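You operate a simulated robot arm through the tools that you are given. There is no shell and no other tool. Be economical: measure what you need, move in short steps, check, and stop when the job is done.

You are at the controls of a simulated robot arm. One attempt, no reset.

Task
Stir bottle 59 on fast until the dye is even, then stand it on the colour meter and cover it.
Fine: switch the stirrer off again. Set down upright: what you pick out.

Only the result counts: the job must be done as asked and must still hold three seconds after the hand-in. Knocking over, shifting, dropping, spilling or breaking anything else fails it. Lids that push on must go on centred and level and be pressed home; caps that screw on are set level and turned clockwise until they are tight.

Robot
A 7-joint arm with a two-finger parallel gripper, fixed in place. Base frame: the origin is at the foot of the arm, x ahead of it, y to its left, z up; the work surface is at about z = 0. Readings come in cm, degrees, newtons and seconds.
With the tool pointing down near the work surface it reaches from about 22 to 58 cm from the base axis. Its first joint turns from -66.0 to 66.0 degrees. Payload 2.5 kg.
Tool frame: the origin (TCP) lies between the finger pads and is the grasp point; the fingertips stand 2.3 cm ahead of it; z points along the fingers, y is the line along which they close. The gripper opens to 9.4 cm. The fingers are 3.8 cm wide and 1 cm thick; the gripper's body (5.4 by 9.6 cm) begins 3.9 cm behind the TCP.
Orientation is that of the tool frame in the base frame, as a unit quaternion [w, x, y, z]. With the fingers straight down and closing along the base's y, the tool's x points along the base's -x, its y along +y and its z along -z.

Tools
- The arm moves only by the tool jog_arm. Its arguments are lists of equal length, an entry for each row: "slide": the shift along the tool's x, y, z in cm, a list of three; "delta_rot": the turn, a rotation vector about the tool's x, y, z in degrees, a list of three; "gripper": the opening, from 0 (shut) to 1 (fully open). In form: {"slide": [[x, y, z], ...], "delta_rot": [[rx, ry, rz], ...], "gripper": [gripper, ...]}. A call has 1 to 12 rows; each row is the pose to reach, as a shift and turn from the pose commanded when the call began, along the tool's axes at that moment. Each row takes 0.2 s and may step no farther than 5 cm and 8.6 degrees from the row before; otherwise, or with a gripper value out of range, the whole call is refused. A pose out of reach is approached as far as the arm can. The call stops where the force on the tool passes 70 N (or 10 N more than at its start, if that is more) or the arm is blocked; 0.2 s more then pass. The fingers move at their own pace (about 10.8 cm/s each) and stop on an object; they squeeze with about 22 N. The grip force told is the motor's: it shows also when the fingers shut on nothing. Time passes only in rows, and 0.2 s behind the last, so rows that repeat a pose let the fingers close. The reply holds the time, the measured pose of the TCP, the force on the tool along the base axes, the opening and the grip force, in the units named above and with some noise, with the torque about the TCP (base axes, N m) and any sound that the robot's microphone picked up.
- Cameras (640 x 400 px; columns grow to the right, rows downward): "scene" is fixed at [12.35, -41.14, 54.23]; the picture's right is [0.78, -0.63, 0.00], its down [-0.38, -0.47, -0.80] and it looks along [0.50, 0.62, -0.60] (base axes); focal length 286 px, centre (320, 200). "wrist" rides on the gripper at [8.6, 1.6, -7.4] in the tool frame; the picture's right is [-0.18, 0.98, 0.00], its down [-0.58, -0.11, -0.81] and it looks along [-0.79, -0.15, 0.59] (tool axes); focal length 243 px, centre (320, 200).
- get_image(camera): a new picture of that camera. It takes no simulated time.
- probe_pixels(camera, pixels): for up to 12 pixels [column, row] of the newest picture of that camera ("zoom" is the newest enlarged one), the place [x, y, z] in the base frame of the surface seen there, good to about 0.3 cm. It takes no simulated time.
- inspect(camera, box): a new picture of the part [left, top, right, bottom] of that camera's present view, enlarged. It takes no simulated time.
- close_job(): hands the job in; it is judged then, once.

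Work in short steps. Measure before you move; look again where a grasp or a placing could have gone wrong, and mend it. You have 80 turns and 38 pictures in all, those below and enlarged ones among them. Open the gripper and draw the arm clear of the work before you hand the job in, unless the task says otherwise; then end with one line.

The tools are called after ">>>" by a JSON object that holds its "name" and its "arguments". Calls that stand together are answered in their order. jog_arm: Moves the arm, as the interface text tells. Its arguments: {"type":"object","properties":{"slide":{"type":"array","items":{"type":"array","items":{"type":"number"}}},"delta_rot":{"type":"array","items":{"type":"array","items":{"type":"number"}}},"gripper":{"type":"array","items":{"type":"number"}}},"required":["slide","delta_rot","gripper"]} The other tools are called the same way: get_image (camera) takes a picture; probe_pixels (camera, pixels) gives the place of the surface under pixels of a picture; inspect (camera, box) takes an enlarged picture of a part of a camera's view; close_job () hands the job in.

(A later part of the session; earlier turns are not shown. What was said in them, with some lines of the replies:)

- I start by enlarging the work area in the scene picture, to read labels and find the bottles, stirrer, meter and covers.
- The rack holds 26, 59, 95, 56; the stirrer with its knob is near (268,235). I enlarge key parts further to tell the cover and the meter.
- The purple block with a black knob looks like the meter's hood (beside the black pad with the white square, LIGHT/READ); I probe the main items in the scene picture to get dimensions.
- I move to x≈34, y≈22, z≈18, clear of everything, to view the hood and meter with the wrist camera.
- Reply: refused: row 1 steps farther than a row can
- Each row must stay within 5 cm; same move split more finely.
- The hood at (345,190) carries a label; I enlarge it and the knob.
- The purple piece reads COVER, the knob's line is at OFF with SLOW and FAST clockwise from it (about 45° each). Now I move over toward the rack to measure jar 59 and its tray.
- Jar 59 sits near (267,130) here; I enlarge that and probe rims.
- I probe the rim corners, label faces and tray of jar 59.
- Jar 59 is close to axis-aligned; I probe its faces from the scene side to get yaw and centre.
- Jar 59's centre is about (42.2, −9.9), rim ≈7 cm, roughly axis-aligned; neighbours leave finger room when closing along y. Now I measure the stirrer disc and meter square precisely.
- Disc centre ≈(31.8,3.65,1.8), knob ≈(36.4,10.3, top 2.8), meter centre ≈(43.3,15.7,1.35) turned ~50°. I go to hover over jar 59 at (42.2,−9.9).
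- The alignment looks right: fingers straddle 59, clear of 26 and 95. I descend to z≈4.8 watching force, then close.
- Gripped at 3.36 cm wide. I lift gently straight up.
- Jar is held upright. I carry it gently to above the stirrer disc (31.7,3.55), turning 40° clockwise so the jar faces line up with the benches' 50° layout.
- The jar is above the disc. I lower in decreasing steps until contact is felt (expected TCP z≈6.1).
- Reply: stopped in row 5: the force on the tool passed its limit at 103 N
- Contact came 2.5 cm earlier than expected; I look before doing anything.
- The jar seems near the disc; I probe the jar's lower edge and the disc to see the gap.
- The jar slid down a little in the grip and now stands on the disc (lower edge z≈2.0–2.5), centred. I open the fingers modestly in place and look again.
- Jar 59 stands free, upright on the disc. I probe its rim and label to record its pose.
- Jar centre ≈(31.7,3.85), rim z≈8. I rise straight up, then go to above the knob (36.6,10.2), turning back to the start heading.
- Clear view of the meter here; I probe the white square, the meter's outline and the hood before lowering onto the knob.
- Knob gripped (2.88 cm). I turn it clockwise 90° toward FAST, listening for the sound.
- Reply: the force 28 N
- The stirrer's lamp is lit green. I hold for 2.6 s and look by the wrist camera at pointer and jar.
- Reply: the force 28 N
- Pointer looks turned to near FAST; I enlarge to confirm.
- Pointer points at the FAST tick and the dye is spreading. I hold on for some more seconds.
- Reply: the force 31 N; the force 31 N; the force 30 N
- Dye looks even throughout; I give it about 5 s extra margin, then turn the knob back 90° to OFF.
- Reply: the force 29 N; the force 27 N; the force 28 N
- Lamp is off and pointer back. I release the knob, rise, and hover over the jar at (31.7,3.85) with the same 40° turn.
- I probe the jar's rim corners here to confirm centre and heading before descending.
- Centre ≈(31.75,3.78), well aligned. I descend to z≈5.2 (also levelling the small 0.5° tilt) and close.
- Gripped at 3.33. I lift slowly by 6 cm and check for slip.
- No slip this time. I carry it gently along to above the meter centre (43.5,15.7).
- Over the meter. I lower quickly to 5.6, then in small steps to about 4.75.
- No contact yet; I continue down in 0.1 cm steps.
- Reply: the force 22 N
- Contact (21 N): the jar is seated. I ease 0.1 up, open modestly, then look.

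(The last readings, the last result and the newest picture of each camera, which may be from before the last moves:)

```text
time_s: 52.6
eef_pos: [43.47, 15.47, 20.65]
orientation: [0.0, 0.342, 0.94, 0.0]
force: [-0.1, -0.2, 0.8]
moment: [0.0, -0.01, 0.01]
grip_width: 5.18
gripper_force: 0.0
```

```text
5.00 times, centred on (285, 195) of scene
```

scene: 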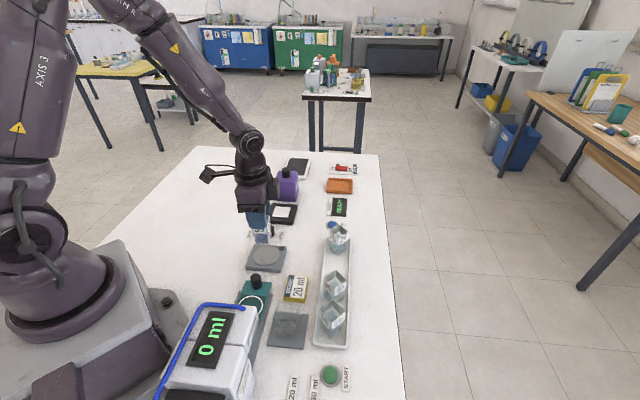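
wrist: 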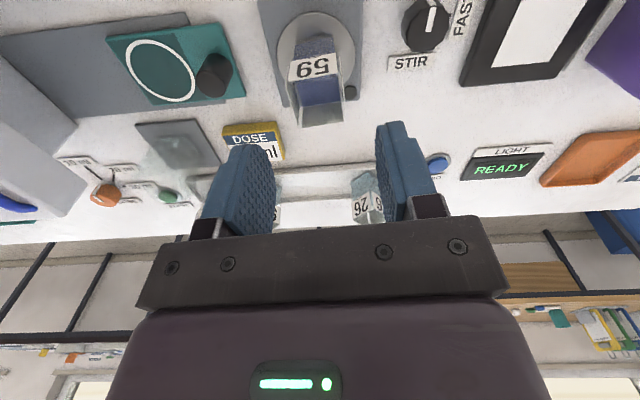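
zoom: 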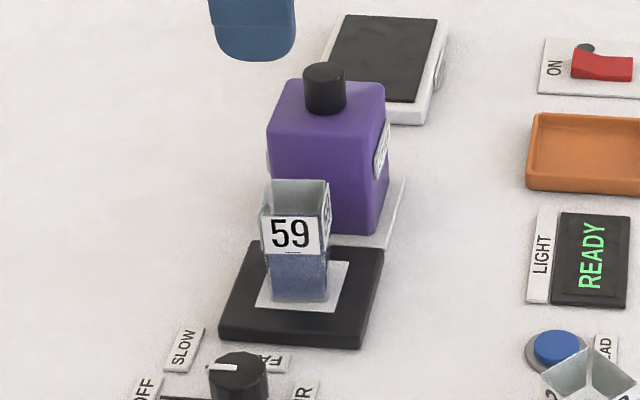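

Jar 59 stands centred on the white square. I probe hood's faces, top corners and knob to get its centre and heading.

>>> {"name": "probe_pixels", "arguments": {"camera": "zoom", "pixels": [[275, 160], [320, 160], [364, 165], [323, 70], [310, 72], [338, 74], [287, 84], [382, 86], [273, 124], [366, 132], [323, 110], [380, 215]]}}

>>> {"name": "probe_pixels", "arguments": {"camera": "zoom", "pixels": [[265, 222], [319, 210], [328, 182], [272, 182], [290, 255], [318, 258], [280, 298], [318, 301], [268, 290], [340, 270], [324, 62], [324, 80]]}}

```text
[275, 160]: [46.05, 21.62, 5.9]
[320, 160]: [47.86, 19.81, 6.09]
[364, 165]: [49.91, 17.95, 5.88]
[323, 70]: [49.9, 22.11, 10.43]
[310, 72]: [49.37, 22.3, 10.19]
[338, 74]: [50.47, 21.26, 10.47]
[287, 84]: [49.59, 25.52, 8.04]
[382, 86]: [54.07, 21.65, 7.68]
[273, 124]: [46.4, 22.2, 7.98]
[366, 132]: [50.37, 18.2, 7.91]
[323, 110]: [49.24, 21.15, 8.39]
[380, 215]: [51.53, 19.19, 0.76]
```

```text
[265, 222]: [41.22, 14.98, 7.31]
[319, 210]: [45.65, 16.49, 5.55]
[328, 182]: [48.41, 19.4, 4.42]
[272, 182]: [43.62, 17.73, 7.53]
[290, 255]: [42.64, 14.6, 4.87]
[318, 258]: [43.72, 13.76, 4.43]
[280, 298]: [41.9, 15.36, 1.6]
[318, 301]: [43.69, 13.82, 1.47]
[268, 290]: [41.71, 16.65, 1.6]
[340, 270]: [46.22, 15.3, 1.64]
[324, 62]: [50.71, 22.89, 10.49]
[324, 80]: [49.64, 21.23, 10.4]
```

Hood centre/knob ≈(50.05,21.9), top of knob 10.4, heading ≈46.5°; the jar is at the current tool axis. So relative to now the knob is at tool (−1.06, +8.9). I go over it, turned +3.5°, and come down to TCP z≈13 first.

>>> {"name": "jog_arm", "arguments": {"slide": [[-0.3, 3, 0], [-0.7, 6, 0], [-1.06, 8.9, 0], [-1.06, 8.9, 4], [-1.06, 8.9, 7], [-1.06, 8.9, 7]], "delta_rot": [[0, 0, 1], [0, 0, 2], [0, 0, 3.5], [0, 0, 3.5], [0, 0, 3.5], [0, 0, 3.5]], "gripper": [0.55, 0.55, 0.55, 0.55, 0.55, 0.55]}}

>>> {"name": "inspect", "arguments": {"camera": "wrist", "box": [200, 20, 440, 220]}}

```text
time_s: 54.0
eef_pos: [49.93, 21.94, 13.62]
orientation: [-0.001, 0.371, 0.929, 0.0]
force: [0.7, -0.6, 0.2]
moment: [-0.03, 0.0, 0.01]
grip_width: 5.17
gripper_force: 0.1
```

```text
2.00 times, centred on (320, 120) of wrist
```

zoom: 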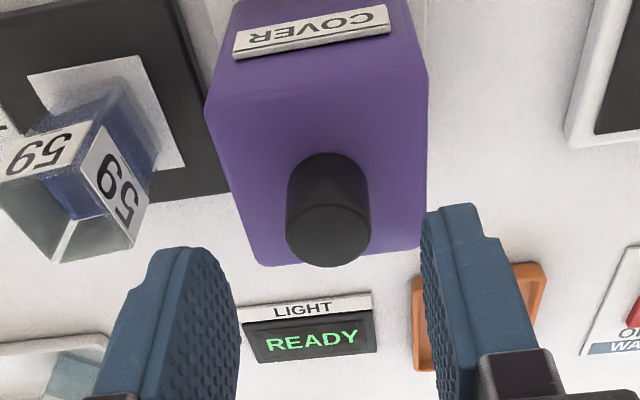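

I probe the knob top here to centre on it.

>>> {"name": "probe_pixels", "arguments": {"camera": "zoom", "pixels": [[328, 233], [290, 232], [366, 228], [330, 262], [326, 208], [220, 110], [415, 80], [270, 255], [415, 240], [135, 240], [55, 258], [105, 130]]}}

```text
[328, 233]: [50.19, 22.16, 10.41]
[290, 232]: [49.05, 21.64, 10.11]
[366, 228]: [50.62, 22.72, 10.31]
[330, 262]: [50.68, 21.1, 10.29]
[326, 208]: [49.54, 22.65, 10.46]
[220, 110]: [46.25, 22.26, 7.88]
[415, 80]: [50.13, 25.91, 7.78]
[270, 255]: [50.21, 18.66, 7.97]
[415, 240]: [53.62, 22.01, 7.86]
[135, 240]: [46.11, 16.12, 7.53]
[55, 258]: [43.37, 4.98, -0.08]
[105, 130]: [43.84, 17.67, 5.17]
```

Knob centre (50.0,22.0) matches the TCP. I descend to z≈10.6 and close on the knob.

>>> {"name": "jog_arm", "arguments": {"slide": [[0, 0.05, 1.5], [0, 0.05, 2.6], [0, 0.05, 3.0], [0, 0.05, 3.0], [0, 0.05, 3.0], [0, 0.05, 3.0], [0, 0.05, 3.0]], "delta_rot": [[0, 0, 0], [0, 0, 0], [0, 0, 0], [0, 0, 0], [0, 0, 0], [0, 0, 0], [0, 0, 0]], "gripper": [0.55, 0.55, 0.55, 0.55, 0.1, 0.1, 0.1]}}

```text
time_s: 55.6
eef_pos: [49.99, 22.05, 10.55]
orientation: [-0.001, 0.371, 0.929, 0.0]
force: [-0.3, -0.5, 0.0]
moment: [-0.02, 0.01, 0.03]
grip_width: 2.37
gripper_force: 21.5
```

Gripped knob (2.37 cm). I lift slowly straight up 10 cm.

>>> {"name": "jog_arm", "arguments": {"slide": [[0, 0, -0.2], [0, 0, -0.6], [0, 0, -1.2], [0, 0, -2], [0, 0, -3], [0, 0, -4], [0, 0, -5.2], [0, 0, -6.4], [0, 0, -7.6], [0, 0, -8.8], [0, 0, -9.8], [0, 0, -10]], "delta_rot": [[0, 0, 0], [0, 0, 0], [0, 0, 0], [0, 0, 0], [0, 0, 0], [0, 0, 0], [0, 0, 0], [0, 0, 0], [0, 0, 0], [0, 0, 0], [0, 0, 0], [0, 0, 0]], "gripper": [0.1, 0.1, 0.1, 0.1, 0.1, 0.1, 0.1, 0.1, 0.1, 0.1, 0.1, 0.1]}}

>>> {"name": "inspect", "arguments": {"camera": "scene", "box": [245, 130, 325, 230]}}

```text
time_s: 58.2
eef_pos: [49.98, 22.0, 20.53]
orientation: [-0.002, 0.372, 0.928, 0.0]
force: [0.1, 0.1, -0.6]
moment: [0.01, -0.01, 0.0]
grip_width: 2.38
gripper_force: 21.9
```

```text
4.00 times, centred on (285, 180) of scene
```

zoom: 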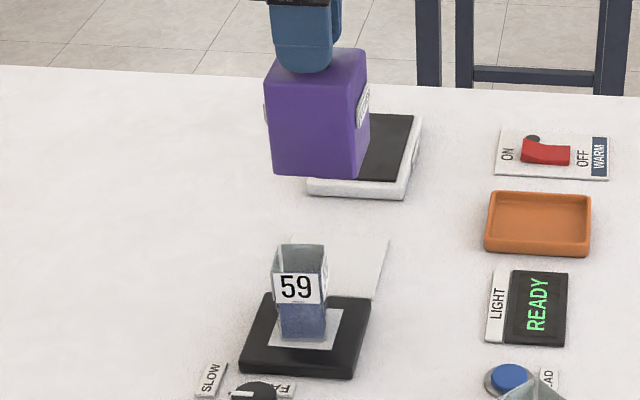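

Hood is hanging level, clear of the jar. I bring it over the jar (tool shift (0.51,−9.0), turn −4.5° to match the jar).

>>> {"name": "jog_arm", "arguments": {"slide": [[0.02, -0.4, 0], [0.07, -1.3, 0], [0.15, -2.6, 0], [0.23, -4, 0], [0.31, -5.4, 0], [0.38, -6.7, 0], [0.45, -7.9, 0], [0.49, -8.7, 0], [0.51, -9.0, 0], [0.51, -9.0, 0], [0.51, -9.0, 0]], "delta_rot": [[0, 0, 0], [0, 0, -0.6], [0, 0, -1.2], [0, 0, -2], [0, 0, -2.8], [0, 0, -3.5], [0, 0, -4], [0, 0, -4.5], [0, 0, -4.5], [0, 0, -4.5], [0, 0, -4.5]], "gripper": [0.1, 0.1, 0.1, 0.1, 0.1, 0.1, 0.1, 0.1, 0.1, 0.1, 0.1]}}

>>> {"name": "inspect", "arguments": {"camera": "scene", "box": [240, 130, 320, 230]}}

```text
time_s: 60.6
eef_pos: [43.45, 15.6, 20.53]
orientation: [-0.001, 0.335, 0.942, 0.001]
force: [0.0, -0.1, -0.5]
moment: [-0.01, 0.0, 0.0]
grip_width: 2.4
gripper_force: 21.9
```

```text
4.00 times, centred on (280, 180) of scene
```

zoom: 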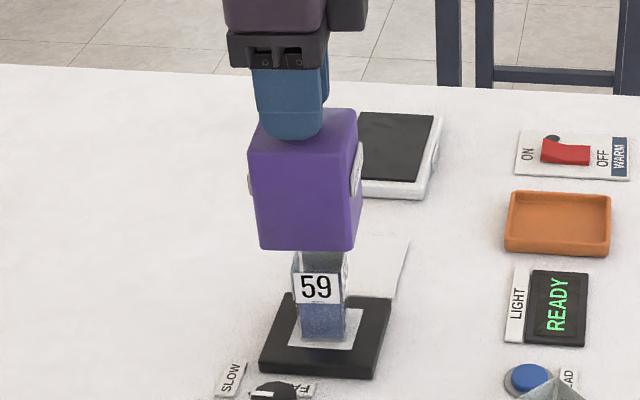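

Roughly aligned, perhaps 0.1–0.2 cm off to the left; I lower 1.9 cm to just above the rim, shift −0.1, and zoom closely.

>>> {"name": "jog_arm", "arguments": {"slide": [[-0.1, 0, 0.6], [-0.1, 0, 1.3], [-0.1, 0, 1.8], [-0.1, 0, 1.9], [-0.1, 0, 1.9]], "delta_rot": [[0, 0, 0], [0, 0, 0], [0, 0, 0], [0, 0, 0], [0, 0, 0]], "gripper": [0.1, 0.1, 0.1, 0.1, 0.1]}}

>>> {"name": "inspect", "arguments": {"camera": "scene", "box": [255, 160, 305, 225]}}

```text
time_s: 61.8
eef_pos: [43.45, 15.59, 18.65]
orientation: [-0.001, 0.335, 0.942, 0.0]
force: [0.3, -0.1, -0.4]
moment: [0.0, -0.01, 0.01]
grip_width: 2.4
gripper_force: 21.9
```

```text
6.15 times, centred on (280, 192) of scene
```

zoom: 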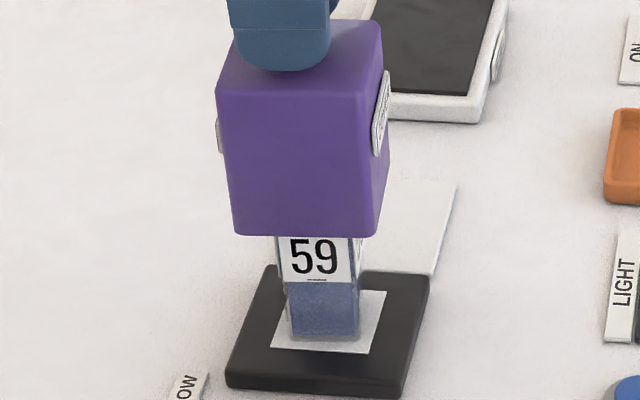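

Lateral offset looks ≈0.15 cm; I probe the hood front and jar label for the other axis.

>>> {"name": "probe_pixels", "arguments": {"camera": "zoom", "pixels": [[245, 225], [305, 225], [365, 225], [245, 180], [305, 180], [365, 180], [290, 272], [316, 265], [342, 275], [300, 300], [325, 310], [350, 320]]}}

```text
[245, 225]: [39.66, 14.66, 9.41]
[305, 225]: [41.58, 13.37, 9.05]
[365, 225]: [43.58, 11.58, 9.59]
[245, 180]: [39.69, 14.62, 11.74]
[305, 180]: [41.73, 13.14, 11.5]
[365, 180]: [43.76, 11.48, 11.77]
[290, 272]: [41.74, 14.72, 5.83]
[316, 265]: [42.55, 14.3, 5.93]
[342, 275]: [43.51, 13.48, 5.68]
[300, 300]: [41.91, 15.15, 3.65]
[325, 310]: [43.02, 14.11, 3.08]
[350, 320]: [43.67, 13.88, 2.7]
```

Both axes agree (front gap 1.4 cm as expected, hood ≈6.2 cm wide, roomy). I lower slowly over the jar with a −0.1 nudge.

>>> {"name": "jog_arm", "arguments": {"slide": [[-0.1, 0, 0.3], [-0.1, 0, 0.7], [-0.1, 0, 1.1], [-0.1, 0, 1.5], [-0.1, 0, 1.9], [-0.1, 0, 2.3], [-0.1, 0, 2.3]], "delta_rot": [[0, 0, 0], [0, 0, 0], [0, 0, 0], [0, 0, 0], [0, 0, 0], [0, 0, 0], [0, 0, 0]], "gripper": [0.1, 0.1, 0.1, 0.1, 0.1, 0.1, 0.1]}}

```text
time_s: 63.4
eef_pos: [43.55, 15.55, 16.35]
orientation: [-0.001, 0.334, 0.943, 0.0]
force: [-0.2, 0.0, -0.9]
moment: [0.03, 0.02, 0.03]
grip_width: 2.41
gripper_force: 22.4
```

No contact with the rim; I continue down to about z≈12.2.

>>> {"name": "jog_arm", "arguments": {"slide": [[0, 0, 0.4], [0, 0, 1], [0, 0, 1.6], [0, 0, 2.2], [0, 0, 2.8], [0, 0, 3.4], [0, 0, 3.9], [0, 0, 4.1], [0, 0, 4.1]], "delta_rot": [[0, 0, 0], [0, 0, 0], [0, 0, 0], [0, 0, 0], [0, 0, 0], [0, 0, 0], [0, 0, 0], [0, 0, 0], [0, 0, 0]], "gripper": [0.1, 0.1, 0.1, 0.1, 0.1, 0.1, 0.1, 0.1, 0.1]}}

```text
time_s: 65.4
eef_pos: [43.66, 15.57, 12.29]
orientation: [0.0, 0.334, 0.942, 0.0]
force: [0.3, -0.4, 0.1]
moment: [0.02, -0.01, 0.0]
grip_width: 2.37
gripper_force: 22.3
```

Free so far. Now small steps until it touches the meter.

>>> {"name": "jog_arm", "arguments": {"slide": [[0, 0, 0.15], [0, 0, 0.3], [0, 0, 0.45], [0, 0, 0.55], [0, 0, 0.65], [0, 0, 0.65]], "delta_rot": [[0, 0, 0], [0, 0, 0], [0, 0, 0], [0, 0, 0], [0, 0, 0], [0, 0, 0]], "gripper": [0.1, 0.1, 0.1, 0.1, 0.1, 0.1]}}

```text
time_s: 66.8
eef_pos: [43.55, 15.57, 11.49]
orientation: [0.0, 0.335, 0.942, 0.0]
force: [0.6, -0.4, -0.6]
moment: [0.0, -0.03, 0.0]
grip_width: 2.41
gripper_force: 22.1
```

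>>> {"name": "jog_arm", "arguments": {"slide": [[0, 0, 0.1], [0, 0, 0.2], [0, 0, 0.3], [0, 0, 0.3]], "delta_rot": [[0, 0, 0], [0, 0, 0], [0, 0, 0], [0, 0, 0]], "gripper": [0.1, 0.1, 0.1, 0.1]}}

```text
time_s: 67.8
eef_pos: [43.78, 15.68, 11.35]
orientation: [-0.001, 0.335, 0.942, 0.0]
force: [-3.5, -2.3, 12.4]
moment: [-0.13, 0.3, 0.02]
grip_width: 2.39
gripper_force: 21.9
```

Contact at z≈11.35, as expected for the meter's surface. I release gently and rise clear.

>>> {"name": "jog_arm", "arguments": {"slide": [[0, 0, 0], [0, 0, 0], [0, 0, 0], [0, 0, 0], [0, 0, -2], [0, 0, -5], [0, 0, -8], [0, 0, -11], [0, 0, -11]], "delta_rot": [[0, 0, 0], [0, 0, 0], [0, 0, 0], [0, 0, 0], [0, 0, 0], [0, 0, 0], [0, 0, 0], [0, 0, 0], [0, 0, 0]], "gripper": [0.4, 0.5, 0.5, 0.5, 0.5, 0.5, 0.5, 0.5, 0.5]}}

>>> {"name": "inspect", "arguments": {"camera": "scene", "box": [245, 150, 325, 240]}}

```text
time_s: 69.8
eef_pos: [43.62, 15.44, 22.39]
orientation: [-0.001, 0.334, 0.942, 0.0]
force: [0.2, -0.5, -0.7]
moment: [-0.02, -0.03, 0.0]
grip_width: 4.7
gripper_force: 0.1
```

```text
4.44 times, centred on (285, 195) of scene
```

zoom: 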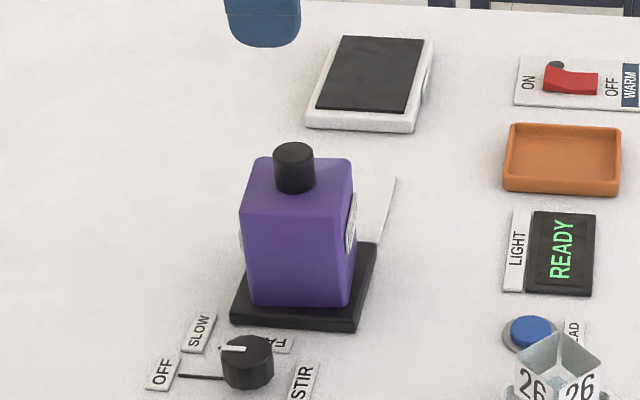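

The hood sits squarely over the jar; I probe its top for level and height, and the knob top.

>>> {"name": "probe_pixels", "arguments": {"camera": "zoom", "pixels": [[262, 165], [345, 168], [250, 205], [335, 210], [292, 150], [260, 295], [340, 298], [256, 312], [345, 318], [365, 260]]}}

```text
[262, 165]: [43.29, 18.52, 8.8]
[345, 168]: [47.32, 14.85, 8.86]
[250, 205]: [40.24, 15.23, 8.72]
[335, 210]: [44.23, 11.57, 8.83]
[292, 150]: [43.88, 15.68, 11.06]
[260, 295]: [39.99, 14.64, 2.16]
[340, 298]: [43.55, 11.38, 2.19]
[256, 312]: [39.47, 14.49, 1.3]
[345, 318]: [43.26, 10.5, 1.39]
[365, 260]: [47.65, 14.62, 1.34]
```

The hood top is level at z≈8.8 all round and seated on the meter. I draw the arm further clear and then hand in.

>>> {"name": "jog_arm", "arguments": {"slide": [[0, 0, -3], [0, 0, -6], [0, 0, -8], [0, 0, -8], [0, 0, -8]], "delta_rot": [[0, 0, 0], [0, 0, 0], [0, 0, 0], [0, 0, 0], [0, 0, 0]], "gripper": [0.8, 1, 1, 1, 1]}}

>>> {"name": "close_job", "arguments": {}}

```text
time_s: 71.0
eef_pos: [43.77, 15.65, 30.23]
orientation: [-0.001, 0.335, 0.942, 0.001]
force: [-0.4, 0.2, -0.4]
moment: [0.0, -0.02, 0.0]
grip_width: 9.4
gripper_force: 0.0
```

```text
The job is handed in.
```

Bottle 59 was stirred on FAST for about 16 s until the dye looked even, the stirrer was switched off again, and the bottle now stands upright on the colour meter under its cover; the job is handed in.
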